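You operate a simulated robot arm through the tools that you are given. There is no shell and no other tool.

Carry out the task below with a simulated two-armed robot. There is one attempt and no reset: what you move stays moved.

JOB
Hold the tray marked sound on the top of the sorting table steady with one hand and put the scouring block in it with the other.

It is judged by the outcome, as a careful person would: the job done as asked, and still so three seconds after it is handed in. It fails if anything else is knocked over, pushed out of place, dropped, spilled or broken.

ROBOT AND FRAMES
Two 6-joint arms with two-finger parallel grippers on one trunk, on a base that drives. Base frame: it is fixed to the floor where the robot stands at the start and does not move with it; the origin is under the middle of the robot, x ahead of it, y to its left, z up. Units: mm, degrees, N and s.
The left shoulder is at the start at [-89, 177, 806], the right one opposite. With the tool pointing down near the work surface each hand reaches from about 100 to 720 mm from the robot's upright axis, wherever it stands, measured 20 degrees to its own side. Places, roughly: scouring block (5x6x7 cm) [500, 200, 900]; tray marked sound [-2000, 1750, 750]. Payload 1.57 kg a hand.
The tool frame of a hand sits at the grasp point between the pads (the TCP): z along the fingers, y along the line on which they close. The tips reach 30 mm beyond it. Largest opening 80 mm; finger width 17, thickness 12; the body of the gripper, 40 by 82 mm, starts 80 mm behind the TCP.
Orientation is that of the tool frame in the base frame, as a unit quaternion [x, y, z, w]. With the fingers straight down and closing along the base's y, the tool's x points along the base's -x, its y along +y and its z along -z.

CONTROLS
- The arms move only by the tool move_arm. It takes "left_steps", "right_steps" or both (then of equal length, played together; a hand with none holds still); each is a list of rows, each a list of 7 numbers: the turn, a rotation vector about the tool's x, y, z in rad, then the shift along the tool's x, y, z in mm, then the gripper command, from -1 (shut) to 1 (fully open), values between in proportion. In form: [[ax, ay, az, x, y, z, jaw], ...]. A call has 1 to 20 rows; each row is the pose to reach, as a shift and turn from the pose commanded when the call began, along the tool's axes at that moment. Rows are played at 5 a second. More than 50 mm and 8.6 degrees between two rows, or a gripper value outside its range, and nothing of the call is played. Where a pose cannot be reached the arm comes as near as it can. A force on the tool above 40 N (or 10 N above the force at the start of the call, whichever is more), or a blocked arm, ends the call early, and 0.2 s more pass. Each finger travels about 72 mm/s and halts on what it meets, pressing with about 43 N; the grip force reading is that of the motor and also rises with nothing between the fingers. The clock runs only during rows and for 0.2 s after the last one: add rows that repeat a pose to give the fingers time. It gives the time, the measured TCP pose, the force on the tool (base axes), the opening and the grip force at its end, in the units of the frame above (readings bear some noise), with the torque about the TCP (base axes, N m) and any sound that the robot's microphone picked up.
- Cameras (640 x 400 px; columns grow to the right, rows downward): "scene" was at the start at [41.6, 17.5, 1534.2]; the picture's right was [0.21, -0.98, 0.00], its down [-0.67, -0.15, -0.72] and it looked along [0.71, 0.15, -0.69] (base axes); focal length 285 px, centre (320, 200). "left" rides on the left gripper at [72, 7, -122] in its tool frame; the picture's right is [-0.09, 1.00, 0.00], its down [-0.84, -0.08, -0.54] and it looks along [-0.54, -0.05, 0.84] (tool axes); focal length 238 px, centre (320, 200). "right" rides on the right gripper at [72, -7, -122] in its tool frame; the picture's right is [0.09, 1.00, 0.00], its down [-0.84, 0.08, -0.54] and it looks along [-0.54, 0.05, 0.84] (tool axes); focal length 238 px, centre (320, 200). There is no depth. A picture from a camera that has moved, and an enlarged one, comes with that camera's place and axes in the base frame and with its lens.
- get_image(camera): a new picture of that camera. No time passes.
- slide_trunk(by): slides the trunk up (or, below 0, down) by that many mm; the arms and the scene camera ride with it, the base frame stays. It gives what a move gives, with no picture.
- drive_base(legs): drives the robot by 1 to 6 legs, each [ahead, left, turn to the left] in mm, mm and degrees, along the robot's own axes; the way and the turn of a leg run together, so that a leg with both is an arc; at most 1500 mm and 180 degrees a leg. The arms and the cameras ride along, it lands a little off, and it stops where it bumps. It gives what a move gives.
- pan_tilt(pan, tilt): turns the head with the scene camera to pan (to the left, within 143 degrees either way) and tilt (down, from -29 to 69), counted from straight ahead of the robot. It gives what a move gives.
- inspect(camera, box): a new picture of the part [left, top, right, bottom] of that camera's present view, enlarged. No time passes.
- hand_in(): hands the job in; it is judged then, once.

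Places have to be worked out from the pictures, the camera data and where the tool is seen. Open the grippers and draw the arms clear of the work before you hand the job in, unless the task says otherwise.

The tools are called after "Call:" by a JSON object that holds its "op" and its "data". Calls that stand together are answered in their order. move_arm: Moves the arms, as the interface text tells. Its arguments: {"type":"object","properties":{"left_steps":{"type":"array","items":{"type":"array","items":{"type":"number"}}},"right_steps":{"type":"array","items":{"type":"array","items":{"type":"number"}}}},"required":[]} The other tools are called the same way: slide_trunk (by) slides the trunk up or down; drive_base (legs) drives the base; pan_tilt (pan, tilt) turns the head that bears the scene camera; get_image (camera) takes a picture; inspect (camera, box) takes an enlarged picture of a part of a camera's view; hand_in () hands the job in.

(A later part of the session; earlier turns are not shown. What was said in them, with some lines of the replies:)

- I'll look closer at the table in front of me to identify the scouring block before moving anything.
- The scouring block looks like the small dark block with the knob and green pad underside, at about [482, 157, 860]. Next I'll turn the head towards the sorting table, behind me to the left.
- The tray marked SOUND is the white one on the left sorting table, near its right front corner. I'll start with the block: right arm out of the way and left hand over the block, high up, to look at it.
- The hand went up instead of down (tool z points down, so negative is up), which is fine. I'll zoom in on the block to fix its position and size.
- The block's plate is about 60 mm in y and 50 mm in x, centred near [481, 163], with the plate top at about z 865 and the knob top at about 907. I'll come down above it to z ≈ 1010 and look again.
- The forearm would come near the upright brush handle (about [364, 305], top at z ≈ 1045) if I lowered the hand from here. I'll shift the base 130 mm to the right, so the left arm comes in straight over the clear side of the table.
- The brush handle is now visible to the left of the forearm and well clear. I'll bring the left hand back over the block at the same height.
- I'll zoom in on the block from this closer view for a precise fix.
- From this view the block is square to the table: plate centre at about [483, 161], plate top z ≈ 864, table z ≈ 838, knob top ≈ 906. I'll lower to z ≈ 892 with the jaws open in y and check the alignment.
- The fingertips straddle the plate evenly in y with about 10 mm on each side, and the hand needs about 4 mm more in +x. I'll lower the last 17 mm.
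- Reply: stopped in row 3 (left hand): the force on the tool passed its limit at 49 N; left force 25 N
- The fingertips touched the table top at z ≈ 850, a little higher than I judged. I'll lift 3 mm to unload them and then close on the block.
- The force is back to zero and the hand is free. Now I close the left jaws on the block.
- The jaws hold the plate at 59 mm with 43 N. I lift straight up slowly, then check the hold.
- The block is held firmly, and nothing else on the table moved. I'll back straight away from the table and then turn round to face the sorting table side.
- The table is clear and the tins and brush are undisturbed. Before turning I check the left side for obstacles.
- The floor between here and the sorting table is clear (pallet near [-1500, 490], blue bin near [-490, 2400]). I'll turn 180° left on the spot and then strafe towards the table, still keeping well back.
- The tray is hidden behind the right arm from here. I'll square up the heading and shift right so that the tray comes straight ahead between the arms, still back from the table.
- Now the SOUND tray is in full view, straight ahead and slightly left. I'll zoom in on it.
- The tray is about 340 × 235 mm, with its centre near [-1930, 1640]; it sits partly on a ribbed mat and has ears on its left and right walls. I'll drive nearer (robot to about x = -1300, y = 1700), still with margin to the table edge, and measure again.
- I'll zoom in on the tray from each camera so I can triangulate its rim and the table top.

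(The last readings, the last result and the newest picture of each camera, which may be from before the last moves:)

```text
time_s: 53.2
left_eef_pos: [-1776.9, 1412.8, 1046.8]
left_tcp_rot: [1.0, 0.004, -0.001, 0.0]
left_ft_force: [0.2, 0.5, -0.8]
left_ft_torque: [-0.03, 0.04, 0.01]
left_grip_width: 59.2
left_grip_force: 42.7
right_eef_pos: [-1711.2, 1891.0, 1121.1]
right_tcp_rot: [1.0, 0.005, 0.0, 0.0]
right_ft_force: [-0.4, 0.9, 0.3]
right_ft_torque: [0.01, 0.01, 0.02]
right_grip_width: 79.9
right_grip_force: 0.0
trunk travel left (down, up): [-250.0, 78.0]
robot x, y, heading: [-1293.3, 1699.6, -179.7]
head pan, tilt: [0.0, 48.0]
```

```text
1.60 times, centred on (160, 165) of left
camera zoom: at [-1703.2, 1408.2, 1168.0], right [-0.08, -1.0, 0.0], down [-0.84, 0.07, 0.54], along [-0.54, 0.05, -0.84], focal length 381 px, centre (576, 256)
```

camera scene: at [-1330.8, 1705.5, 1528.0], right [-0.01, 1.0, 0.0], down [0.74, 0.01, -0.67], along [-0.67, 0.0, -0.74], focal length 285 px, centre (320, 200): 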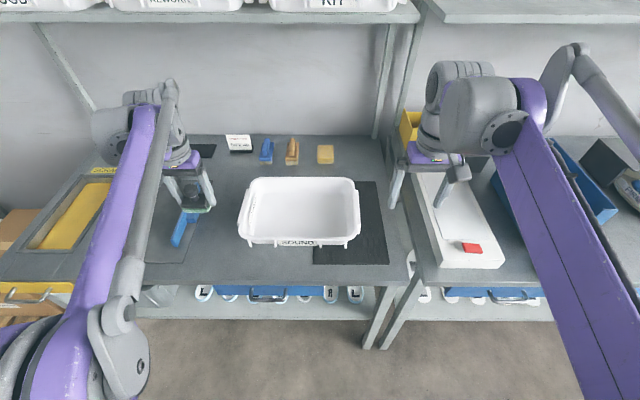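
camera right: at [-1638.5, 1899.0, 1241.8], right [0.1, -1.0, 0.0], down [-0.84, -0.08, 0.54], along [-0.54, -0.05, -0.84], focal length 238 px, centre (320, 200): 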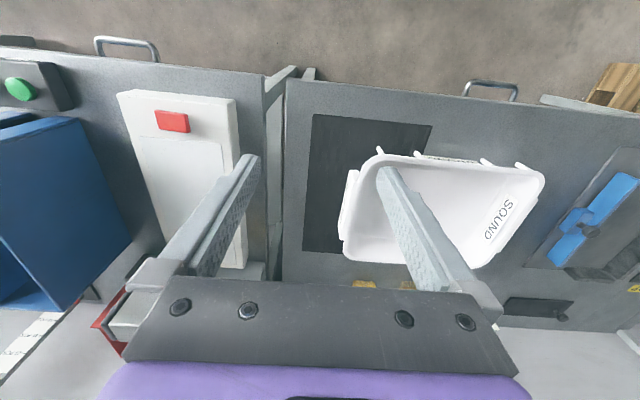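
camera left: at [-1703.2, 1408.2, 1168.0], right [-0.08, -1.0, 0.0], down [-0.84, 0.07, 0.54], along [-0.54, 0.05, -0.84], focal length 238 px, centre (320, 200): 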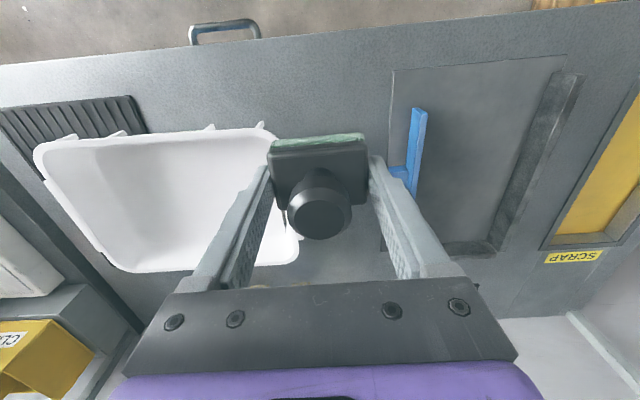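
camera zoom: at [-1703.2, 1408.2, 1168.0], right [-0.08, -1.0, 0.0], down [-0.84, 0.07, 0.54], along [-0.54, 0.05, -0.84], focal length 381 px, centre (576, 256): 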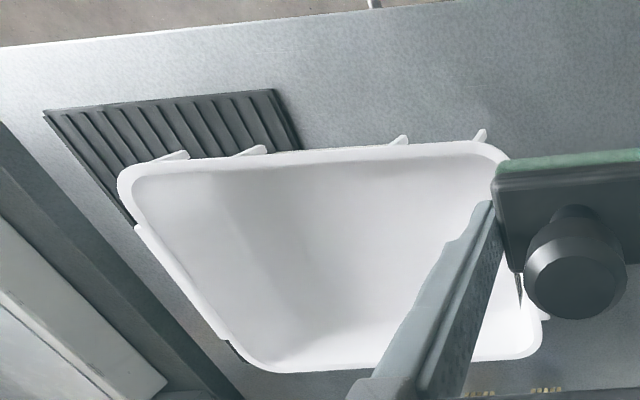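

Triangulation gives: table top z ≈ 800 (mat ≈ 803), front edge x ≈ -1688, tray rim z ≈ 864 spanning x -1780…-2035 and y 1475…1816. I'll drive 55 mm nearer and then bring the right hand above the tray's right wall to study its ear.

Call:
{"op": "drive_base", "data": {"legs": [[55, 0, 0]]}}

```text
time_s: 54.1
left_eef_pos: [-1832.5, 1413.3, 1046.2]
left_tcp_rot: [1.0, 0.004, -0.001, 0.0]
left_ft_force: [-1.4, 0.0, -0.9]
left_ft_torque: [0.03, -0.04, 0.01]
left_grip_width: 59.4
left_grip_force: 43.2
right_eef_pos: [-1767.4, 1891.7, 1120.2]
right_tcp_rot: [1.0, 0.003, -0.001, 0.001]
right_ft_force: [-0.8, 0.4, 0.6]
right_ft_torque: [-0.04, -0.08, -0.01]
right_grip_width: 79.8
right_grip_force: 0.0
trunk travel left (down, up): [-250.0, 78.0]
robot x, y, heading: [-1350.4, 1705.4, -179.8]
head pan, tilt: [0.0, 48.0]
```

Moving the right hand to about [-1900, 1825, 985], above the right wall of the tray, with the jaws open.

Call:
{"op": "move_arm", "data": {"right_steps": [[0, 0, 0, -27, 14, 27, 1], [0, 0, 0, -54, 28, 54, 1], [0, 0, 0, -81, 42, 81, 1], [0, 0, 0, -107, 56, 108, 1], [0, 0, 0, -133, 67, 135, 1], [0, 0, 0, -133, 67, 135, 1]]}}

Call:
{"op": "get_image", "data": {"camera": "right"}}

Call:
{"op": "get_image", "data": {"camera": "scene"}}

```text
time_s: 55.5
left_eef_pos: [-1832.3, 1413.7, 1047.2]
left_tcp_rot: [1.0, 0.003, -0.002, 0.0]
left_ft_force: [0.8, 0.3, -1.0]
left_ft_torque: [0.03, 0.01, 0.02]
left_grip_width: 59.3
left_grip_force: 43.2
right_eef_pos: [-1901.1, 1824.7, 985.7]
right_tcp_rot: [1.0, 0.002, 0.001, 0.0]
right_ft_force: [0.2, 0.4, 0.2]
right_ft_torque: [-0.01, 0.03, 0.05]
right_grip_width: 79.9
right_grip_force: 0.1
trunk travel left (down, up): [-250.0, 78.0]
robot x, y, heading: [-1350.0, 1703.1, -179.6]
head pan, tilt: [0.0, 48.0]
```

```text
taken
camera right: at [-1828.3, 1831.4, 1106.8], right [0.1, -1.0, 0.0], down [-0.84, -0.08, 0.54], along [-0.54, -0.05, -0.84], focal length 238 px, centre (320, 200)
```

right: 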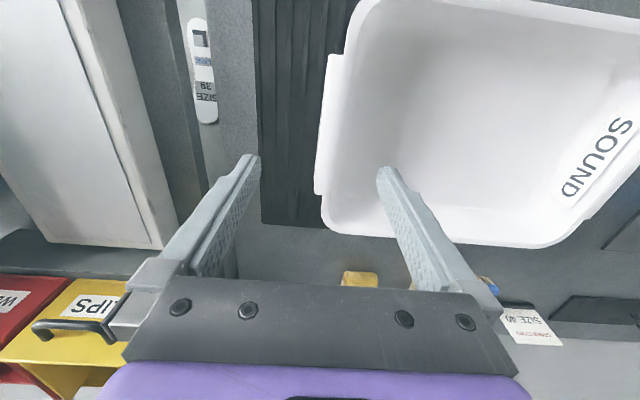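

```text
taken
camera scene: at [-1386.0, 1705.3, 1528.0], right [-0.01, 1.0, 0.0], down [0.74, 0.0, -0.67], along [-0.67, 0.0, -0.74], focal length 285 px, centre (320, 200)
```

scene: 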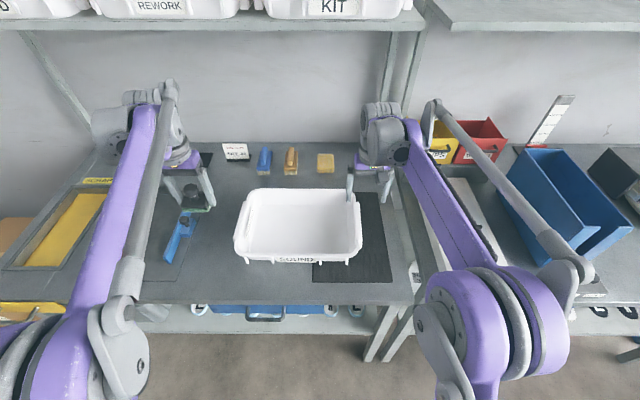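

Now a closer look at the right wall and ear of the tray.

Call:
{"op": "inspect", "data": {"camera": "right", "box": [280, 30, 440, 250]}}

Call:
{"op": "inspect", "data": {"camera": "scene", "box": [320, 170, 410, 280]}}

Call:
{"op": "get_image", "data": {"camera": "left"}}

```text
1.82 times, centred on (360, 140) of right
camera zoom: at [-1828.3, 1831.4, 1106.8], right [0.1, -1.0, 0.0], down [-0.84, -0.08, 0.54], along [-0.54, -0.05, -0.84], focal length 433 px, centre (247, 309)
```

zoom: 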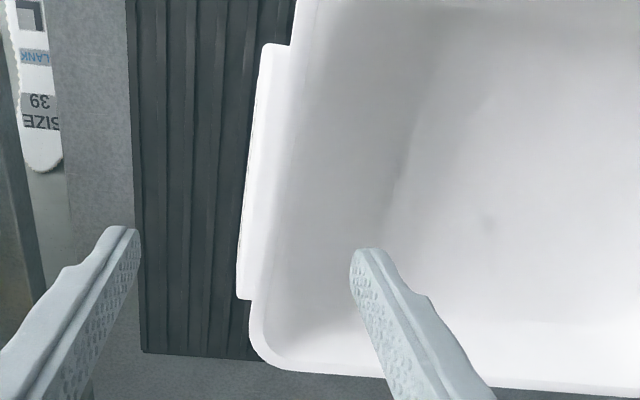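

```text
3.64 times, centred on (365, 225) of scene
camera zoom: at [-1386.0, 1705.3, 1528.0], right [-0.01, 1.0, 0.0], down [0.74, 0.0, -0.67], along [-0.67, 0.0, -0.74], focal length 1037 px, centre (156, 109)
```

zoom: 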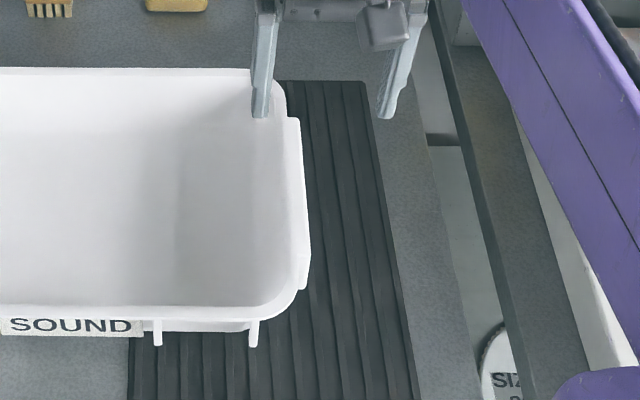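

```text
taken
camera left: at [-1758.9, 1408.4, 1168.3], right [-0.09, -1.0, 0.0], down [-0.84, 0.07, 0.54], along [-0.54, 0.05, -0.84], focal length 238 px, centre (320, 200)
```

left: 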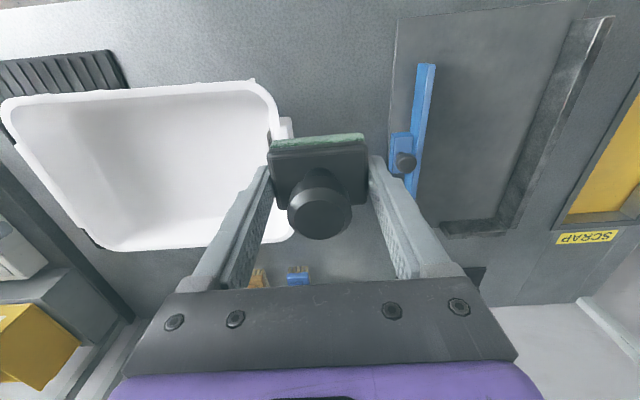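

The ear's outer face is at about y 1824, the rim's inner edge at about y 1801 and the rim top at z ≈ 864. I'll lower the right hand to z ≈ 902 (tips just above the rim), centred at y ≈ 1810, and check.

Call:
{"op": "move_arm", "data": {"right_steps": [[0, 0, 0, 0, 5, 20, 1], [0, 0, 0, 0, 10, 40, 1], [0, 0, 0, 0, 15, 60, 1], [0, 0, 0, 0, 15, 84, 1], [0, 0, 0, 0, 15, 84, 1]]}}

Call:
{"op": "get_image", "data": {"camera": "right"}}

Call:
{"op": "inspect", "data": {"camera": "scene", "box": [300, 150, 420, 280]}}

```text
time_s: 56.7
left_eef_pos: [-1832.2, 1413.5, 1046.0]
left_tcp_rot: [1.0, 0.004, 0.0, 0.0]
left_ft_force: [-0.7, -0.7, -1.3]
left_ft_torque: [-0.03, -0.02, -0.01]
left_grip_width: 59.5
left_grip_force: 42.8
right_eef_pos: [-1897.7, 1809.9, 900.7]
right_tcp_rot: [1.0, 0.003, 0.001, 0.0]
right_ft_force: [0.0, 0.5, -0.2]
right_ft_torque: [0.03, 0.01, 0.0]
right_grip_width: 79.9
right_grip_force: 0.2
trunk travel left (down, up): [-250.0, 78.0]
robot x, y, heading: [-1351.1, 1707.1, -179.9]
head pan, tilt: [0.0, 48.0]
```

```text
taken
camera right: at [-1825.2, 1816.9, 1023.2], right [0.1, -1.0, 0.0], down [-0.84, -0.08, 0.54], along [-0.54, -0.05, -0.84], focal length 238 px, centre (320, 200)
```

right: 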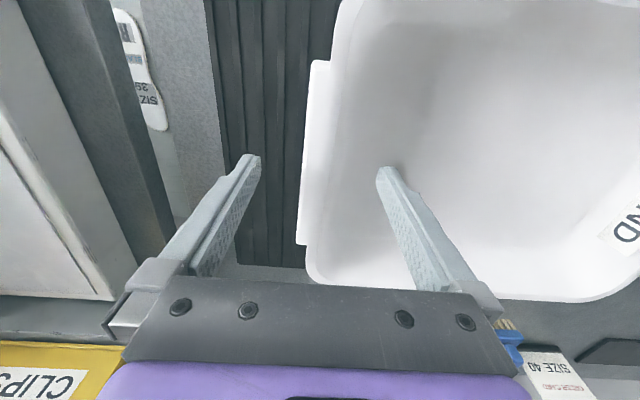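

```text
3.08 times, centred on (360, 215) of scene
camera zoom: at [-1386.7, 1705.1, 1528.0], right [-0.01, 1.0, 0.0], down [0.74, 0.0, -0.67], along [-0.67, 0.0, -0.74], focal length 877 px, centre (197, 154)
```

zoom: 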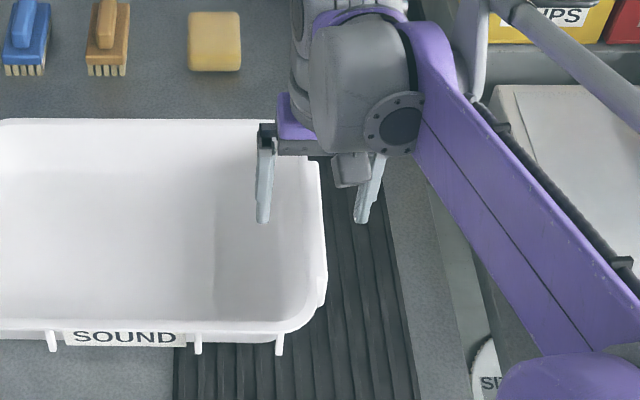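

The ear sits between the open fingers, evenly placed (outer face y ≈ 1823). I lower the fingers around the wall so the tips are about 26 mm below the rim, and then half close to check centring.

Call:
{"op": "move_arm", "data": {"right_steps": [[0, 0, 0, 0, 1, 11, 1], [0, 0, 0, 0, 1, 22, 1], [0, 0, 0, 0, 1, 32, 1], [0, 0, 0, 0, 1, 32, 0.6], [0, 0, 0, 0, 1, 32, 0.2], [0, 0, 0, 0, 1, 32, 0.2]]}}

Call:
{"op": "get_image", "data": {"camera": "right"}}

Call:
{"op": "inspect", "data": {"camera": "scene", "box": [300, 150, 420, 280]}}

```text
time_s: 58.1
left_eef_pos: [-1833.7, 1413.5, 1046.9]
left_tcp_rot: [1.0, 0.003, 0.0, 0.0]
left_ft_force: [-0.3, 0.0, -1.9]
left_ft_torque: [0.01, 0.04, -0.01]
left_grip_width: 59.3
left_grip_force: 43.5
right_eef_pos: [-1898.5, 1808.5, 868.5]
right_tcp_rot: [1.0, 0.003, 0.0, 0.001]
right_ft_force: [0.6, 0.3, 0.6]
right_ft_torque: [0.01, 0.03, 0.01]
right_grip_width: 47.9
right_grip_force: 0.0
trunk travel left (down, up): [-250.0, 78.0]
robot x, y, heading: [-1349.3, 1707.0, -179.7]
head pan, tilt: [0.0, 48.0]
```

```text
taken
camera right: at [-1826.4, 1815.3, 990.4], right [0.1, -1.0, 0.0], down [-0.84, -0.08, 0.54], along [-0.54, -0.05, -0.84], focal length 238 px, centre (320, 200)
```

right: 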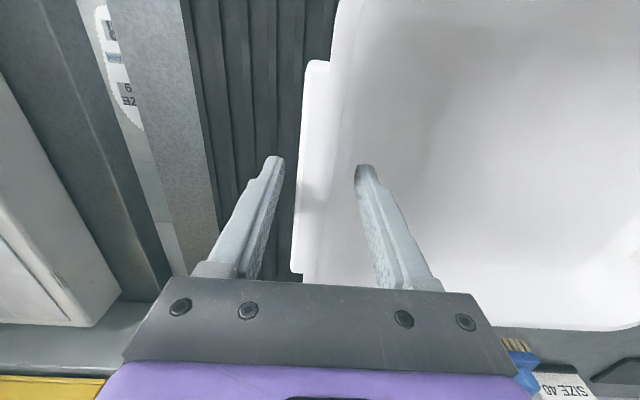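

```text
3.08 times, centred on (360, 215) of scene
camera zoom: at [-1386.8, 1705.2, 1528.0], right [-0.01, 1.0, 0.0], down [0.74, 0.0, -0.67], along [-0.67, 0.0, -0.74], focal length 877 px, centre (197, 154)
```

zoom: 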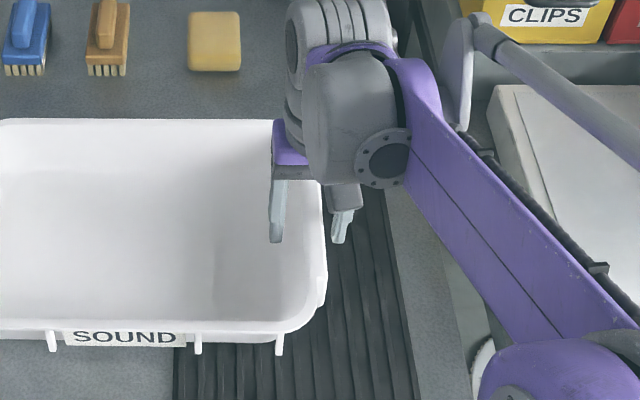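

The wall and ear are evenly between the fingers. I close the right hand to grip the tray wall.

Call:
{"op": "move_arm", "data": {"right_steps": [[0, 0, 0, 0, 0, 0, 0.0], [0, 0, 0, 0, 0, 0, -0.15], [0, 0, 0, 0, 0, 0, -0.3], [0, 0, 0, 0, 0, 0, -0.45], [0, 0, 0, 0, 0, 0, -1], [0, 0, 0, 0, 0, 0, -1]]}}

Call:
{"op": "get_image", "data": {"camera": "right"}}

Call:
{"op": "get_image", "data": {"camera": "scene"}}

```text
time_s: 59.5
left_eef_pos: [-1832.8, 1413.8, 1046.2]
left_tcp_rot: [1.0, 0.003, 0.0, 0.0]
left_ft_force: [0.3, -0.5, -1.2]
left_ft_torque: [0.0, 0.03, 0.0]
left_grip_width: 59.2
left_grip_force: 43.4
right_eef_pos: [-1898.2, 1809.0, 869.4]
right_tcp_rot: [1.0, 0.002, 0.0, 0.0]
right_ft_force: [-2.8, 1.0, 1.2]
right_ft_torque: [-0.02, -0.05, -0.41]
right_grip_width: 26.4
right_grip_force: 37.9
trunk travel left (down, up): [-250.0, 78.0]
robot x, y, heading: [-1351.0, 1703.6, -179.6]
head pan, tilt: [0.0, 48.0]
```

```text
taken
camera right: at [-1826.7, 1815.4, 990.3], right [0.1, -1.0, 0.0], down [-0.84, -0.08, 0.54], along [-0.54, -0.05, -0.84], focal length 238 px, centre (320, 200)
```

right: 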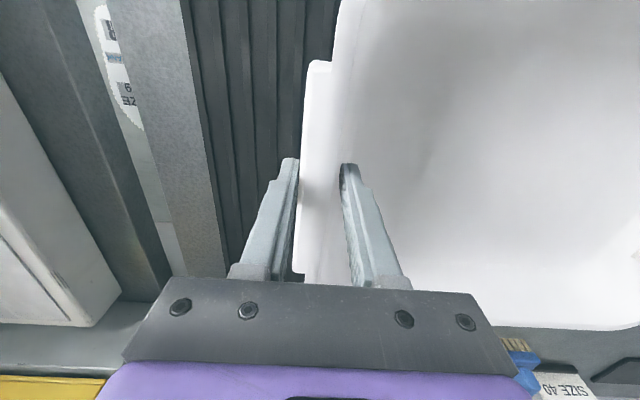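

```text
taken
camera scene: at [-1387.1, 1705.4, 1528.0], right [-0.01, 1.0, 0.0], down [0.74, 0.0, -0.67], along [-0.67, 0.0, -0.74], focal length 285 px, centre (320, 200)
```

scene: 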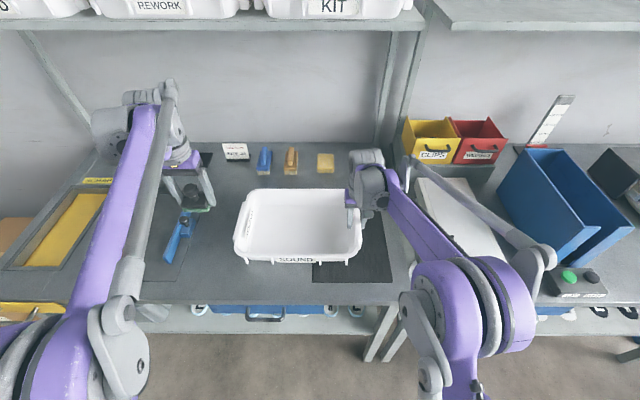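

The tray is held by the right hand (26 mm gap, 38 N), and it did not shift visibly. Now the left hand carries the block over the tray at its present height, to about [-1907, 1600].

Call:
{"op": "move_arm", "data": {"left_steps": [[0, 0, 0, -15, -37, 0, -1], [0, 0, 0, -30, -74, 0, -1], [0, 0, 0, -45, -111, 0, -1], [0, 0, 0, -60, -148, 0, -1], [0, 0, 0, -74, -186, 0, -1], [0, 0, 0, -74, -186, 0, -1]]}}

Call:
{"op": "get_image", "data": {"camera": "left"}}

Call:
{"op": "get_image", "data": {"camera": "scene"}}

```text
time_s: 60.9
left_eef_pos: [-1910.4, 1598.2, 1045.0]
left_tcp_rot: [1.0, 0.003, -0.001, 0.0]
left_ft_force: [1.3, -0.9, -0.9]
left_ft_torque: [-0.04, 0.0, 0.01]
left_grip_width: 59.4
left_grip_force: 43.2
right_eef_pos: [-1899.0, 1808.6, 867.4]
right_tcp_rot: [1.0, 0.002, 0.001, 0.0]
right_ft_force: [-1.5, -1.0, 0.9]
right_ft_torque: [-0.12, -0.34, -0.26]
right_grip_width: 26.7
right_grip_force: 37.6
trunk travel left (down, up): [-250.0, 78.0]
robot x, y, heading: [-1348.4, 1708.9, -179.6]
head pan, tilt: [0.0, 48.0]
```

```text
taken
camera left: at [-1837.4, 1593.3, 1166.8], right [-0.09, -1.0, 0.0], down [-0.84, 0.07, 0.54], along [-0.54, 0.05, -0.84], focal length 238 px, centre (320, 200)
```

left: 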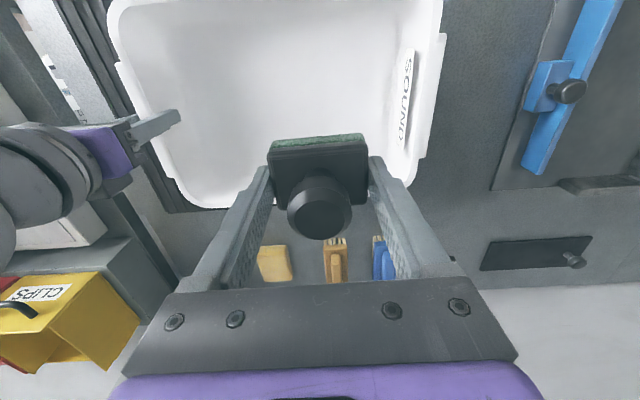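

```text
taken
camera scene: at [-1386.8, 1704.8, 1528.0], right [-0.01, 1.0, 0.0], down [0.74, 0.0, -0.67], along [-0.67, 0.0, -0.74], focal length 285 px, centre (320, 200)
```

scene: 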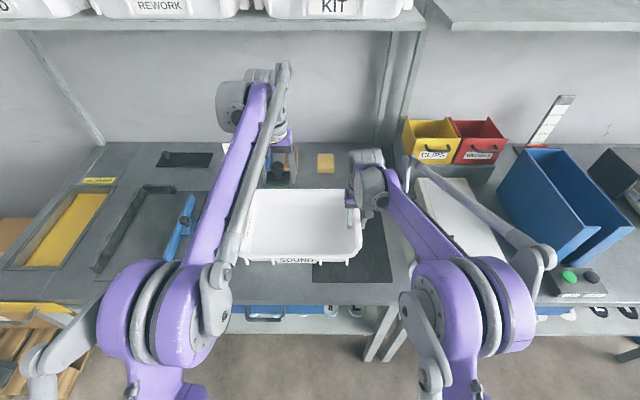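

The landing spot at [-1910, 1598] falls well inside the tray, some 40 mm from its left wall and midway front to back. I lower the block until its underside is about 25 mm above the tray floor.

Call:
{"op": "move_arm", "data": {"left_steps": [[0, 0, 0, 0, -3, 25, -1], [0, 0, 0, 0, -6, 50, -1], [0, 0, 0, 0, -6, 75, -1], [0, 0, 0, 0, -6, 100, -1], [0, 0, 0, 0, -6, 125, -1], [0, 0, 0, 0, -6, 145, -1], [0, 0, 0, 0, -6, 165, -1], [0, 0, 0, 0, -6, 180, -1], [0, 0, 0, 0, -6, 180, -1]]}}

Call:
{"op": "get_image", "data": {"camera": "left"}}

Call:
{"op": "get_image", "data": {"camera": "scene"}}

```text
time_s: 62.9
left_eef_pos: [-1907.9, 1604.0, 867.5]
left_tcp_rot: [1.0, 0.003, -0.001, 0.0]
left_ft_force: [-0.2, -0.4, -1.2]
left_ft_torque: [-0.02, 0.03, 0.01]
left_grip_width: 59.4
left_grip_force: 42.5
right_eef_pos: [-1898.9, 1808.6, 868.8]
right_tcp_rot: [1.0, 0.002, 0.001, 0.0]
right_ft_force: [-2.1, 1.0, 1.5]
right_ft_torque: [-0.05, 0.08, -0.32]
right_grip_width: 26.6
right_grip_force: 37.3
trunk travel left (down, up): [-250.0, 78.0]
robot x, y, heading: [-1349.4, 1705.5, -179.4]
head pan, tilt: [0.0, 48.0]
```

```text
taken
camera left: at [-1836.0, 1598.8, 988.4], right [-0.09, -1.0, 0.0], down [-0.84, 0.07, 0.54], along [-0.54, 0.05, -0.84], focal length 238 px, centre (320, 200)
```

left: 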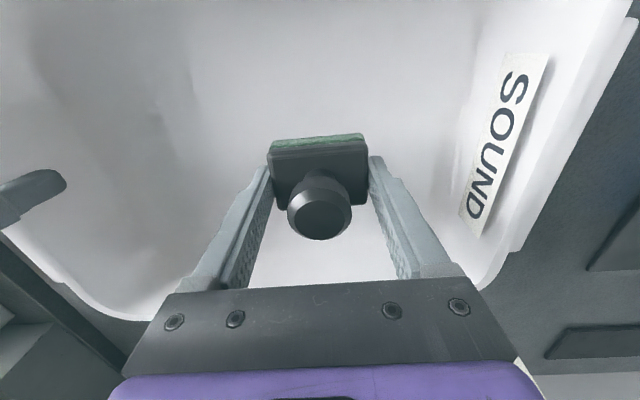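

```text
taken
camera scene: at [-1387.0, 1705.3, 1528.0], right [-0.01, 1.0, 0.0], down [0.74, 0.0, -0.67], along [-0.67, 0.0, -0.74], focal length 285 px, centre (320, 200)
```

scene: 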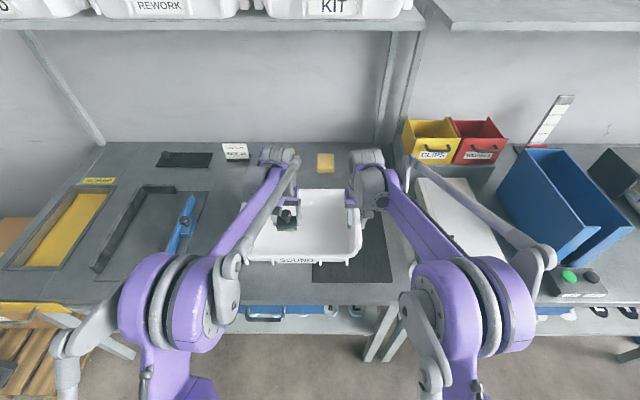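

The block is inside the tray, level, with no contact. I lower 18 mm more, then feel for the tray floor in small steps.

Call:
{"op": "move_arm", "data": {"left_steps": [[0, 0, 0, 0, 0, 6, -1], [0, 0, 0, 0, 0, 12, -1], [0, 0, 0, 0, 0, 18, -1], [0, 0, 0, 0, 0, 18, -1]]}}

Call:
{"op": "inspect", "data": {"camera": "scene", "box": [220, 140, 400, 280]}}

```text
time_s: 63.9
left_eef_pos: [-1908.5, 1604.8, 849.3]
left_tcp_rot: [1.0, 0.004, -0.001, 0.0]
left_ft_force: [1.0, 0.6, -1.2]
left_ft_torque: [-0.01, 0.01, 0.01]
left_grip_width: 59.5
left_grip_force: 42.6
right_eef_pos: [-1899.7, 1808.3, 868.2]
right_tcp_rot: [1.0, 0.003, 0.001, 0.0]
right_ft_force: [-1.5, 0.4, 1.6]
right_ft_torque: [-0.07, 0.05, -0.32]
right_grip_width: 26.6
right_grip_force: 37.4
trunk travel left (down, up): [-250.0, 78.0]
robot x, y, heading: [-1348.2, 1706.1, -179.7]
head pan, tilt: [0.0, 48.0]
```

```text
2.86 times, centred on (310, 210) of scene
camera zoom: at [-1387.0, 1705.4, 1528.0], right [-0.01, 1.0, 0.0], down [0.74, 0.0, -0.67], along [-0.67, 0.0, -0.74], focal length 815 px, centre (349, 171)
```

zoom: 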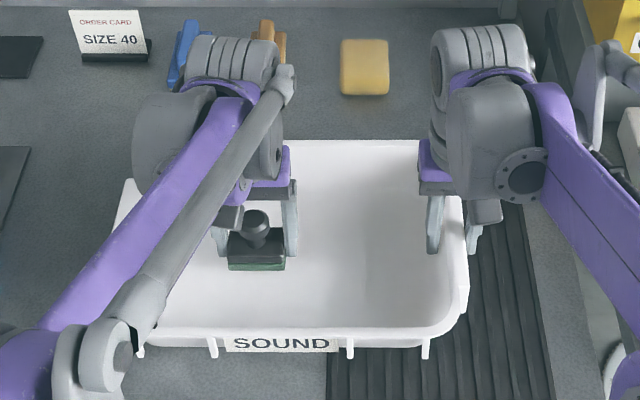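

Still no contact (block underside at about z 817). I continue with 2–3 mm steps.

Call:
{"op": "move_arm", "data": {"left_steps": [[0, 0, 0, 0, 0, 2, -1], [0, 0, 0, 0, 0, 4, -1], [0, 0, 0, 0, 0, 6, -1], [0, 0, 0, 0, 0, 6, -1]]}}

```text
time_s: 64.9
left_eef_pos: [-1909.2, 1605.7, 843.5]
left_tcp_rot: [1.0, 0.004, -0.001, 0.0]
left_ft_force: [0.2, -0.5, -0.7]
left_ft_torque: [0.0, 0.03, -0.01]
left_grip_width: 59.6
left_grip_force: 43.6
right_eef_pos: [-1899.0, 1808.3, 868.0]
right_tcp_rot: [1.0, 0.002, 0.0, 0.0]
right_ft_force: [-0.8, 2.0, 1.7]
right_ft_torque: [-0.07, 0.02, -0.36]
right_grip_width: 26.8
right_grip_force: 37.8
trunk travel left (down, up): [-250.0, 78.0]
robot x, y, heading: [-1351.3, 1705.8, -180.0]
head pan, tilt: [0.0, 48.0]
```

No contact yet at TCP z 843.5. Another 4 mm in 1–2 mm steps.

Call:
{"op": "move_arm", "data": {"left_steps": [[0, 0, 0, 0, 0, 1.5, -1], [0, 0, 0, 0, 0, 3, -1], [0, 0, 0, 0, 0, 4, -1], [0, 0, 0, 0, 0, 4, -1]]}}

```text
time_s: 65.9
left_eef_pos: [-1907.9, 1604.4, 839.2]
left_tcp_rot: [1.0, 0.003, -0.001, 0.0]
left_ft_force: [-0.8, 0.5, -0.6]
left_ft_torque: [0.02, -0.02, -0.03]
left_grip_width: 59.7
left_grip_force: 42.9
right_eef_pos: [-1899.2, 1808.4, 869.2]
right_tcp_rot: [1.0, 0.003, 0.001, 0.001]
right_ft_force: [-2.0, 0.6, 2.1]
right_ft_torque: [-0.09, -0.06, -0.33]
right_grip_width: 26.6
right_grip_force: 37.4
trunk travel left (down, up): [-250.0, 78.0]
robot x, y, heading: [-1352.8, 1702.8, -179.9]
head pan, tilt: [0.0, 48.0]
```

Still free at z 839. I go on in 1 mm steps.

Call:
{"op": "move_arm", "data": {"left_steps": [[0, 0, 0, 0, 0, 1, -1], [0, 0, 0, 0, 0, 2, -1], [0, 0, 0, 0, 0, 3, -1], [0, 0, 0, 0, 0, 3, -1]]}}

Call:
{"op": "inspect", "data": {"camera": "left", "box": [220, 100, 420, 260]}}

Call:
{"op": "inspect", "data": {"camera": "scene", "box": [260, 190, 330, 250]}}

```text
time_s: 66.9
left_eef_pos: [-1909.1, 1604.5, 837.5]
left_tcp_rot: [1.0, 0.002, -0.002, 0.0]
left_ft_force: [-8.8, -4.4, 29.3]
left_ft_torque: [0.57, -0.02, 0.2]
left_grip_width: 59.5
left_grip_force: 42.7
right_eef_pos: [-1898.6, 1808.6, 869.0]
right_tcp_rot: [1.0, 0.003, -0.001, 0.0]
right_ft_force: [-2.7, 1.7, -3.8]
right_ft_torque: [-0.06, -0.08, -0.35]
right_grip_width: 26.9
right_grip_force: 37.2
trunk travel left (down, up): [-250.0, 78.0]
robot x, y, heading: [-1353.6, 1704.7, -179.4]
head pan, tilt: [0.0, 48.0]
```

```text
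2.50 times, centred on (320, 180) of left
camera zoom: at [-1834.9, 1599.7, 958.6], right [-0.08, -1.0, 0.0], down [-0.84, 0.07, 0.55], along [-0.54, 0.05, -0.84], focal length 596 px, centre (320, 250)
```

zoom: 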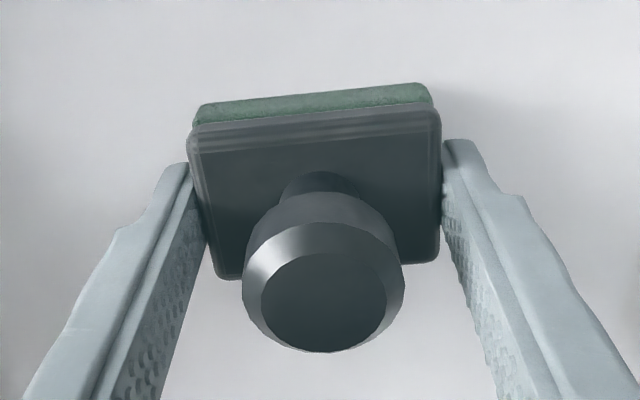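

```text
6.67 times, centred on (295, 220) of scene
camera zoom: at [-1386.3, 1705.4, 1528.1], right [-0.01, 1.0, 0.0], down [0.74, 0.0, -0.67], along [-0.67, 0.0, -0.74], focal length 1901 px, centre (487, 67)
```

zoom: 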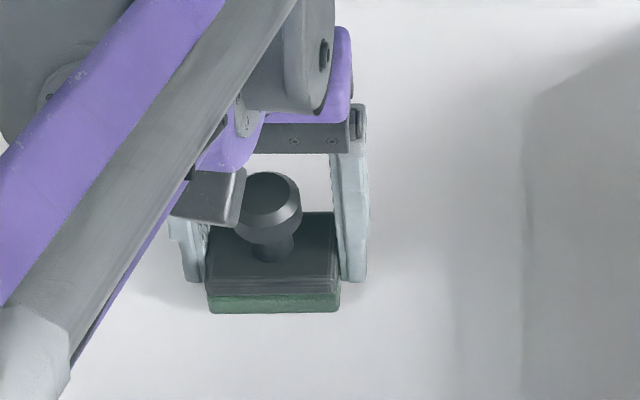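

The block has landed (29 N upward at TCP z ≈ 838). I ease up 1.5 mm to take off the pressing, then open gently.

Call:
{"op": "move_arm", "data": {"left_steps": [[0, 0, 0, 0, 0, -1, -1], [0, 0, 0, 0, 0, -1.5, -1], [0, 0, 0, 0, 0, -1.5, -1]]}}

```text
time_s: 67.7
left_eef_pos: [-1906.4, 1605.2, 837.3]
left_tcp_rot: [1.0, 0.004, -0.001, 0.0]
left_ft_force: [-5.6, -2.5, 14.4]
left_ft_torque: [0.39, 0.13, 0.15]
left_grip_width: 59.4
left_grip_force: 43.4
right_eef_pos: [-1897.9, 1808.7, 869.6]
right_tcp_rot: [1.0, 0.003, 0.0, 0.0]
right_ft_force: [-2.0, 1.6, 1.0]
right_ft_torque: [-0.09, 0.27, -0.39]
right_grip_width: 26.5
right_grip_force: 37.1
trunk travel left (down, up): [-250.0, 78.0]
robot x, y, heading: [-1348.5, 1705.4, -179.7]
head pan, tilt: [0.0, 48.0]
```

Half of the load is gone (14 N). One more millimetre up, then I open the left jaws.

Call:
{"op": "move_arm", "data": {"left_steps": [[0, 0, 0, 0, 0, -1, -1], [0, 0, 0, 0, 0, -1, -1], [0, 0, 0, 0, 0, -1, 0.6], [0, 0, 0, 0, 0, -1, 0.8], [0, 0, 0, 0, 0, -1, 0.9], [0, 0, 0, 0, 0, -1, 0.9]]}}

Call:
{"op": "get_image", "data": {"camera": "left"}}

Call:
{"op": "inspect", "data": {"camera": "scene", "box": [220, 140, 400, 280]}}

```text
time_s: 69.1
left_eef_pos: [-1907.0, 1605.2, 837.7]
left_tcp_rot: [1.0, 0.004, -0.002, 0.001]
left_ft_force: [0.0, 0.2, 0.5]
left_ft_torque: [-0.01, 0.0, 0.01]
left_grip_width: 76.0
left_grip_force: 0.1
right_eef_pos: [-1898.2, 1809.0, 869.1]
right_tcp_rot: [1.0, 0.002, 0.0, 0.0]
right_ft_force: [0.7, 0.1, 3.9]
right_ft_torque: [-0.07, -0.06, -0.33]
right_grip_width: 26.6
right_grip_force: 36.8
trunk travel left (down, up): [-250.0, 78.0]
robot x, y, heading: [-1348.5, 1702.7, -179.8]
head pan, tilt: [0.0, 48.0]
```

```text
taken
camera left: at [-1834.6, 1599.9, 959.6], right [-0.09, -1.0, 0.0], down [-0.84, 0.07, 0.54], along [-0.54, 0.05, -0.84], focal length 238 px, centre (320, 200)
```

left: 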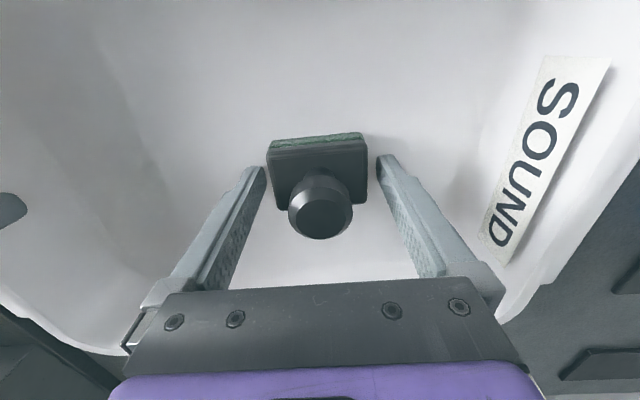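

```text
2.86 times, centred on (310, 210) of scene
camera zoom: at [-1386.5, 1705.4, 1528.0], right [-0.01, 1.0, 0.0], down [0.74, 0.0, -0.67], along [-0.67, 0.0, -0.74], focal length 815 px, centre (349, 171)
```

zoom: 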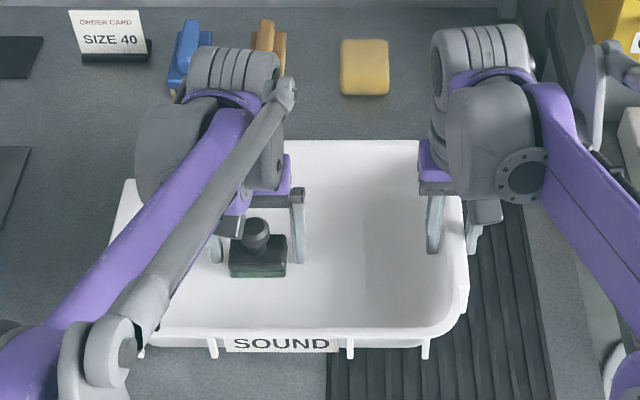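

The block stands free in the tray between the open fingers. I lift the left hand straight up while the right still holds the tray.

Call:
{"op": "move_arm", "data": {"left_steps": [[0, 0, 0, 0, 0, -10, 1], [0, 0, 0, 0, 0, -25, 1], [0, 0, 0, 0, 0, -45, 1], [0, 0, 0, 0, 0, -70, 1], [0, 0, 0, 0, 0, -100, 1], [0, 0, 0, 0, 0, -130, 1], [0, 0, 0, 0, 0, -165, 1], [0, 0, 0, 0, 0, -200, 1], [0, 0, 0, 0, 0, -200, 1]]}}

Call:
{"op": "get_image", "data": {"camera": "left"}}

Call:
{"op": "get_image", "data": {"camera": "scene"}}

```text
time_s: 71.1
left_eef_pos: [-1911.2, 1604.9, 1038.5]
left_tcp_rot: [1.0, 0.003, 0.0, 0.0]
left_ft_force: [-0.1, 0.6, 0.8]
left_ft_torque: [0.02, -0.01, -0.01]
left_grip_width: 80.1
left_grip_force: 0.1
right_eef_pos: [-1898.0, 1808.8, 869.3]
right_tcp_rot: [1.0, 0.003, 0.0, 0.0]
right_ft_force: [-1.0, 0.0, 3.0]
right_ft_torque: [-0.1, 0.03, -0.27]
right_grip_width: 26.4
right_grip_force: 37.2
trunk travel left (down, up): [-250.0, 78.0]
robot x, y, heading: [-1348.7, 1701.2, -179.6]
head pan, tilt: [0.0, 48.0]
```

```text
taken
camera left: at [-1837.2, 1599.9, 1159.8], right [-0.09, -1.0, 0.0], down [-0.84, 0.07, 0.54], along [-0.54, 0.05, -0.84], focal length 238 px, centre (320, 200)
```

left: 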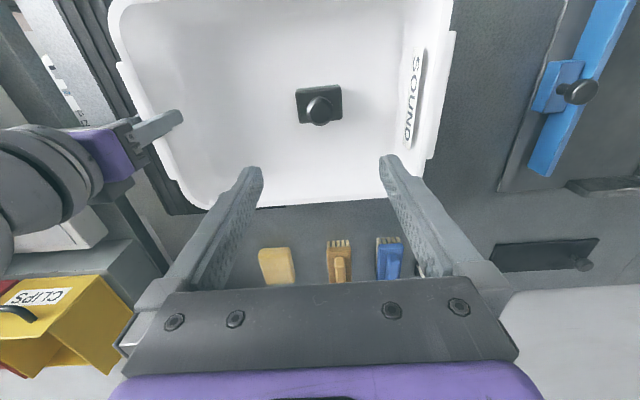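

```text
taken
camera scene: at [-1386.6, 1705.2, 1528.0], right [-0.01, 1.0, 0.0], down [0.74, 0.0, -0.67], along [-0.67, 0.0, -0.74], focal length 285 px, centre (320, 200)
```

scene: 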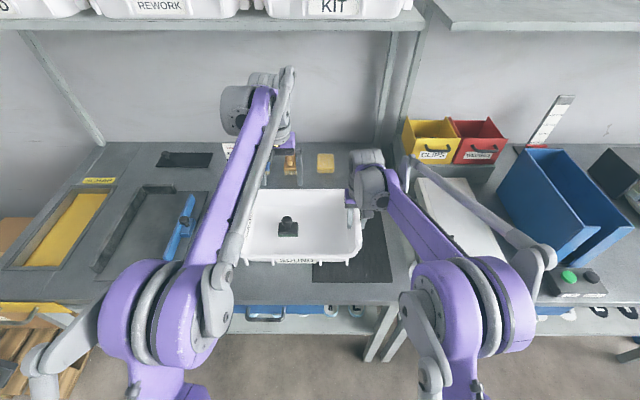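

The block stands upright in the tray and the left hand is clear. Now I open the right hand gently to let go of the tray wall.

Call:
{"op": "move_arm", "data": {"right_steps": [[0, 0, 0, 0, 0, 0, -0.25], [0, 0, 0, 0, 0, 0, 0.0], [0, 0, 0, 0, 0, 0, 0.3], [0, 0, 0, 0, 0, 0, 0.5], [0, 0, 0, 0, 0, 0, 0.5]]}}

Call:
{"op": "get_image", "data": {"camera": "right"}}

```text
time_s: 72.3
left_eef_pos: [-1910.4, 1605.4, 1039.3]
left_tcp_rot: [1.0, 0.004, -0.001, 0.0]
left_ft_force: [0.3, 0.5, 0.3]
left_ft_torque: [0.0, -0.01, -0.04]
left_grip_width: 80.0
left_grip_force: 0.1
right_eef_pos: [-1898.5, 1808.4, 868.7]
right_tcp_rot: [1.0, 0.003, 0.0, 0.0]
right_ft_force: [-0.2, -0.1, -0.6]
right_ft_torque: [0.0, 0.02, 0.0]
right_grip_width: 59.8
right_grip_force: 0.0
trunk travel left (down, up): [-250.0, 78.0]
robot x, y, heading: [-1347.8, 1707.9, -179.6]
head pan, tilt: [0.0, 48.0]
```

```text
taken
camera right: at [-1826.4, 1815.3, 990.4], right [0.1, -1.0, 0.0], down [-0.84, -0.08, 0.54], along [-0.54, -0.05, -0.84], focal length 238 px, centre (320, 200)
```

right: 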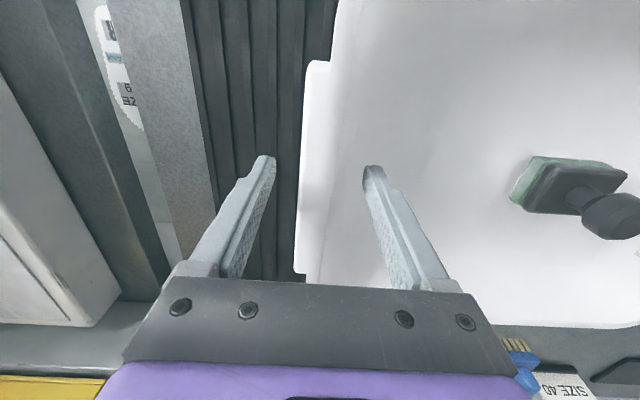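

Both fingers are clear of the wall and ear. I raise the right hand straight up.

Call:
{"op": "move_arm", "data": {"right_steps": [[0, 0, 0, 0, 0, -12, 0.5], [0, 0, 0, 0, 0, -30, 0.5], [0, 0, 0, 0, 0, -55, 0.6], [0, 0, 0, 0, 0, -85, 0.8], [0, 0, 0, 0, 0, -115, 1], [0, 0, 0, 0, 0, -145, 1], [0, 0, 0, 0, 0, -175, 1], [0, 0, 0, 0, 0, -175, 1]]}}

Call:
{"op": "get_image", "data": {"camera": "scene"}}

```text
time_s: 74.1
left_eef_pos: [-1911.4, 1605.7, 1037.4]
left_tcp_rot: [1.0, 0.004, -0.001, 0.0]
left_ft_force: [0.6, -0.1, -0.2]
left_ft_torque: [-0.02, -0.02, -0.01]
left_grip_width: 79.9
left_grip_force: 0.0
right_eef_pos: [-1898.3, 1808.4, 1046.7]
right_tcp_rot: [1.0, 0.002, 0.0, 0.0]
right_ft_force: [-0.1, 0.3, 0.3]
right_ft_torque: [0.0, 0.01, 0.05]
right_grip_width: 80.1
right_grip_force: 0.1
trunk travel left (down, up): [-250.0, 78.0]
robot x, y, heading: [-1351.1, 1707.6, -179.8]
head pan, tilt: [0.0, 48.0]
```

```text
taken
camera scene: at [-1386.8, 1705.3, 1528.0], right [-0.01, 1.0, 0.0], down [0.74, 0.0, -0.67], along [-0.67, 0.0, -0.74], focal length 285 px, centre (320, 200)
```

scene: 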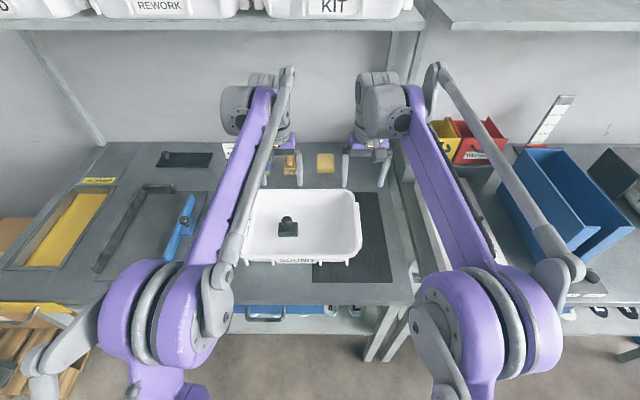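

Both hands are clear above the tray. I back the robot straight away from the table so the arms are clear of the work, then check everything once more.

Call:
{"op": "drive_base", "data": {"legs": [[-380, 0, 0]]}}

Call:
{"op": "pan_tilt", "data": {"pan": 0, "tilt": 38}}

Call:
{"op": "get_image", "data": {"camera": "scene"}}

Call:
{"op": "inspect", "data": {"camera": "scene", "box": [190, 140, 400, 280]}}

```text
time_s: 76.6
left_eef_pos: [-1522.7, 1606.9, 1039.1]
left_tcp_rot: [1.0, 0.003, -0.002, -0.001]
left_ft_force: [-0.8, -0.5, 0.2]
left_ft_torque: [0.03, 0.01, 0.04]
left_grip_width: 80.0
left_grip_force: 0.1
right_eef_pos: [-1511.3, 1812.1, 1046.2]
right_tcp_rot: [1.0, 0.003, 0.0, 0.0]
right_ft_force: [1.5, 0.5, 0.2]
right_ft_torque: [0.02, 0.03, -0.01]
right_grip_width: 79.7
right_grip_force: 0.1
trunk travel left (down, up): [-250.0, 78.0]
robot x, y, heading: [-965.6, 1710.7, -179.7]
head pan, tilt: [0.0, 48.0]
```

```text
time_s: 77.3
left_eef_pos: [-1524.2, 1606.9, 1037.8]
left_tcp_rot: [1.0, 0.004, 0.0, 0.0]
left_ft_force: [0.3, -1.0, 0.1]
left_ft_torque: [-0.03, -0.01, 0.01]
left_grip_width: 80.1
left_grip_force: 0.0
right_eef_pos: [-1511.5, 1811.0, 1046.4]
right_tcp_rot: [1.0, 0.003, 0.001, 0.0]
right_ft_force: [0.3, -0.3, -0.1]
right_ft_torque: [0.02, -0.01, 0.01]
right_grip_width: 79.9
right_grip_force: 0.1
trunk travel left (down, up): [-250.0, 78.0]
robot x, y, heading: [-962.7, 1704.7, -179.6]
head pan, tilt: [0.0, 38.0]
```

```text
taken
camera scene: at [-1007.7, 1707.5, 1542.4], right [-0.01, 1.0, 0.0], down [0.62, 0.0, -0.79], along [-0.79, 0.0, -0.62], focal length 285 px, centre (320, 200)
```

scene: 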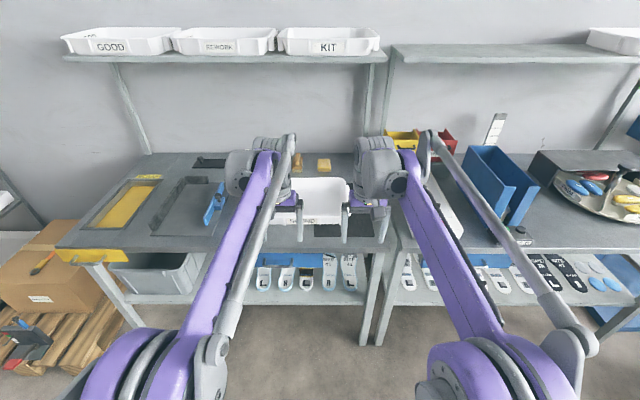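

```text
2.86 times, centred on (295, 210) of scene
camera zoom: at [-1007.7, 1707.5, 1542.4], right [-0.01, 1.0, 0.0], down [0.62, 0.0, -0.79], along [-0.79, 0.0, -0.62], focal length 815 px, centre (391, 171)
```

zoom: 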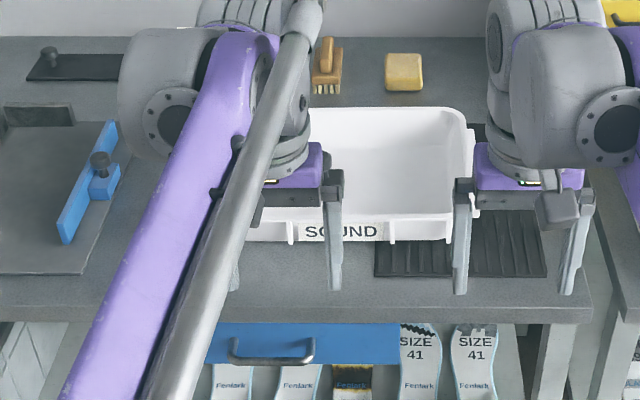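

The left arm hides the block from this view, so I move the left hand aside to verify the final state.

Call:
{"op": "move_arm", "data": {"left_steps": [[0, 0, 0, 0, 45, 0, 1], [0, 0, 0, 0, 90, 0, 1], [0, 0, 0, 0, 135, 0, 1], [0, 0, 0, 0, 180, 0, 1], [0, 0, 0, 0, 180, 0, 1]]}}

Call:
{"op": "get_image", "data": {"camera": "scene"}}

Call:
{"op": "inspect", "data": {"camera": "scene", "box": [190, 140, 400, 280]}}

```text
time_s: 78.5
left_eef_pos: [-1518.5, 1429.3, 1039.6]
left_tcp_rot: [1.0, 0.003, -0.001, 0.0]
left_ft_force: [0.4, -0.1, 0.7]
left_ft_torque: [0.05, -0.04, 0.01]
left_grip_width: 80.3
left_grip_force: 0.1
right_eef_pos: [-1512.5, 1811.1, 1046.8]
right_tcp_rot: [1.0, 0.002, 0.0, 0.0]
right_ft_force: [-0.1, 0.1, 1.2]
right_ft_torque: [-0.01, -0.04, 0.0]
right_grip_width: 80.0
right_grip_force: 0.0
trunk travel left (down, up): [-250.0, 78.0]
robot x, y, heading: [-964.0, 1708.5, -179.5]
head pan, tilt: [0.0, 38.0]
```

```text
taken
camera scene: at [-1007.6, 1708.3, 1542.4], right [-0.01, 1.0, 0.0], down [0.62, 0.0, -0.79], along [-0.79, 0.0, -0.62], focal length 285 px, centre (320, 200)
```

scene: 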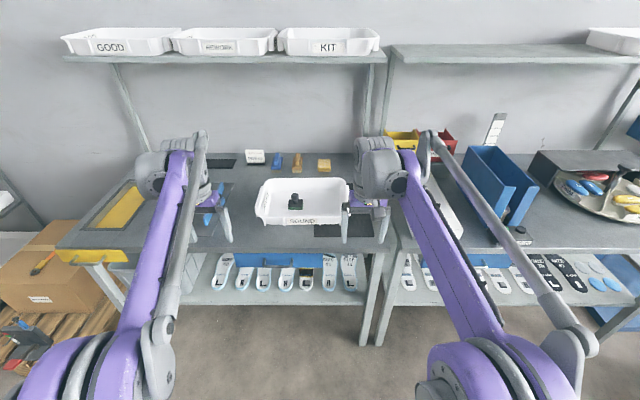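

```text
2.86 times, centred on (295, 210) of scene
camera zoom: at [-1007.6, 1708.3, 1542.4], right [-0.01, 1.0, 0.0], down [0.62, 0.0, -0.79], along [-0.79, 0.0, -0.62], focal length 815 px, centre (391, 171)
```

zoom: 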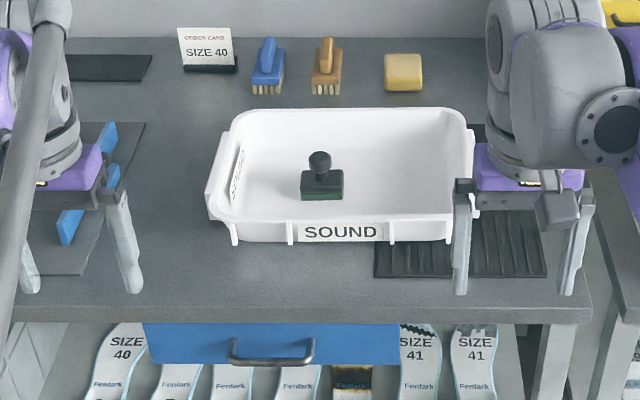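

The scouring block stands upright in the SOUND tray. The tray is where it was, everything else on the table is undisturbed, both grippers are open and the arms are clear. I'm handing the job in.

Call:
{"op": "hand_in", "data": {}}

```text
The job is handed in.
```

The scouring block is standing upright in the SOUND tray on the sorting table, and I've handed the job in. The result of the judging hasn't come back to me.

- **Holding and placing:** the right hand gripped the tray's right wall the whole time the left hand lowered the block in and let go. The tray showed no visible shift.
- **Contact on pick-up:** while picking up the block, the left fingertips pressed on the first table's top at about 49 N before the arm stopped itself. I lifted clear, and nothing on that table moved.
- **Final state:** in the last picture nothing else on the sorting table had been disturbed. Both grippers are open and the robot is backed away from the table.
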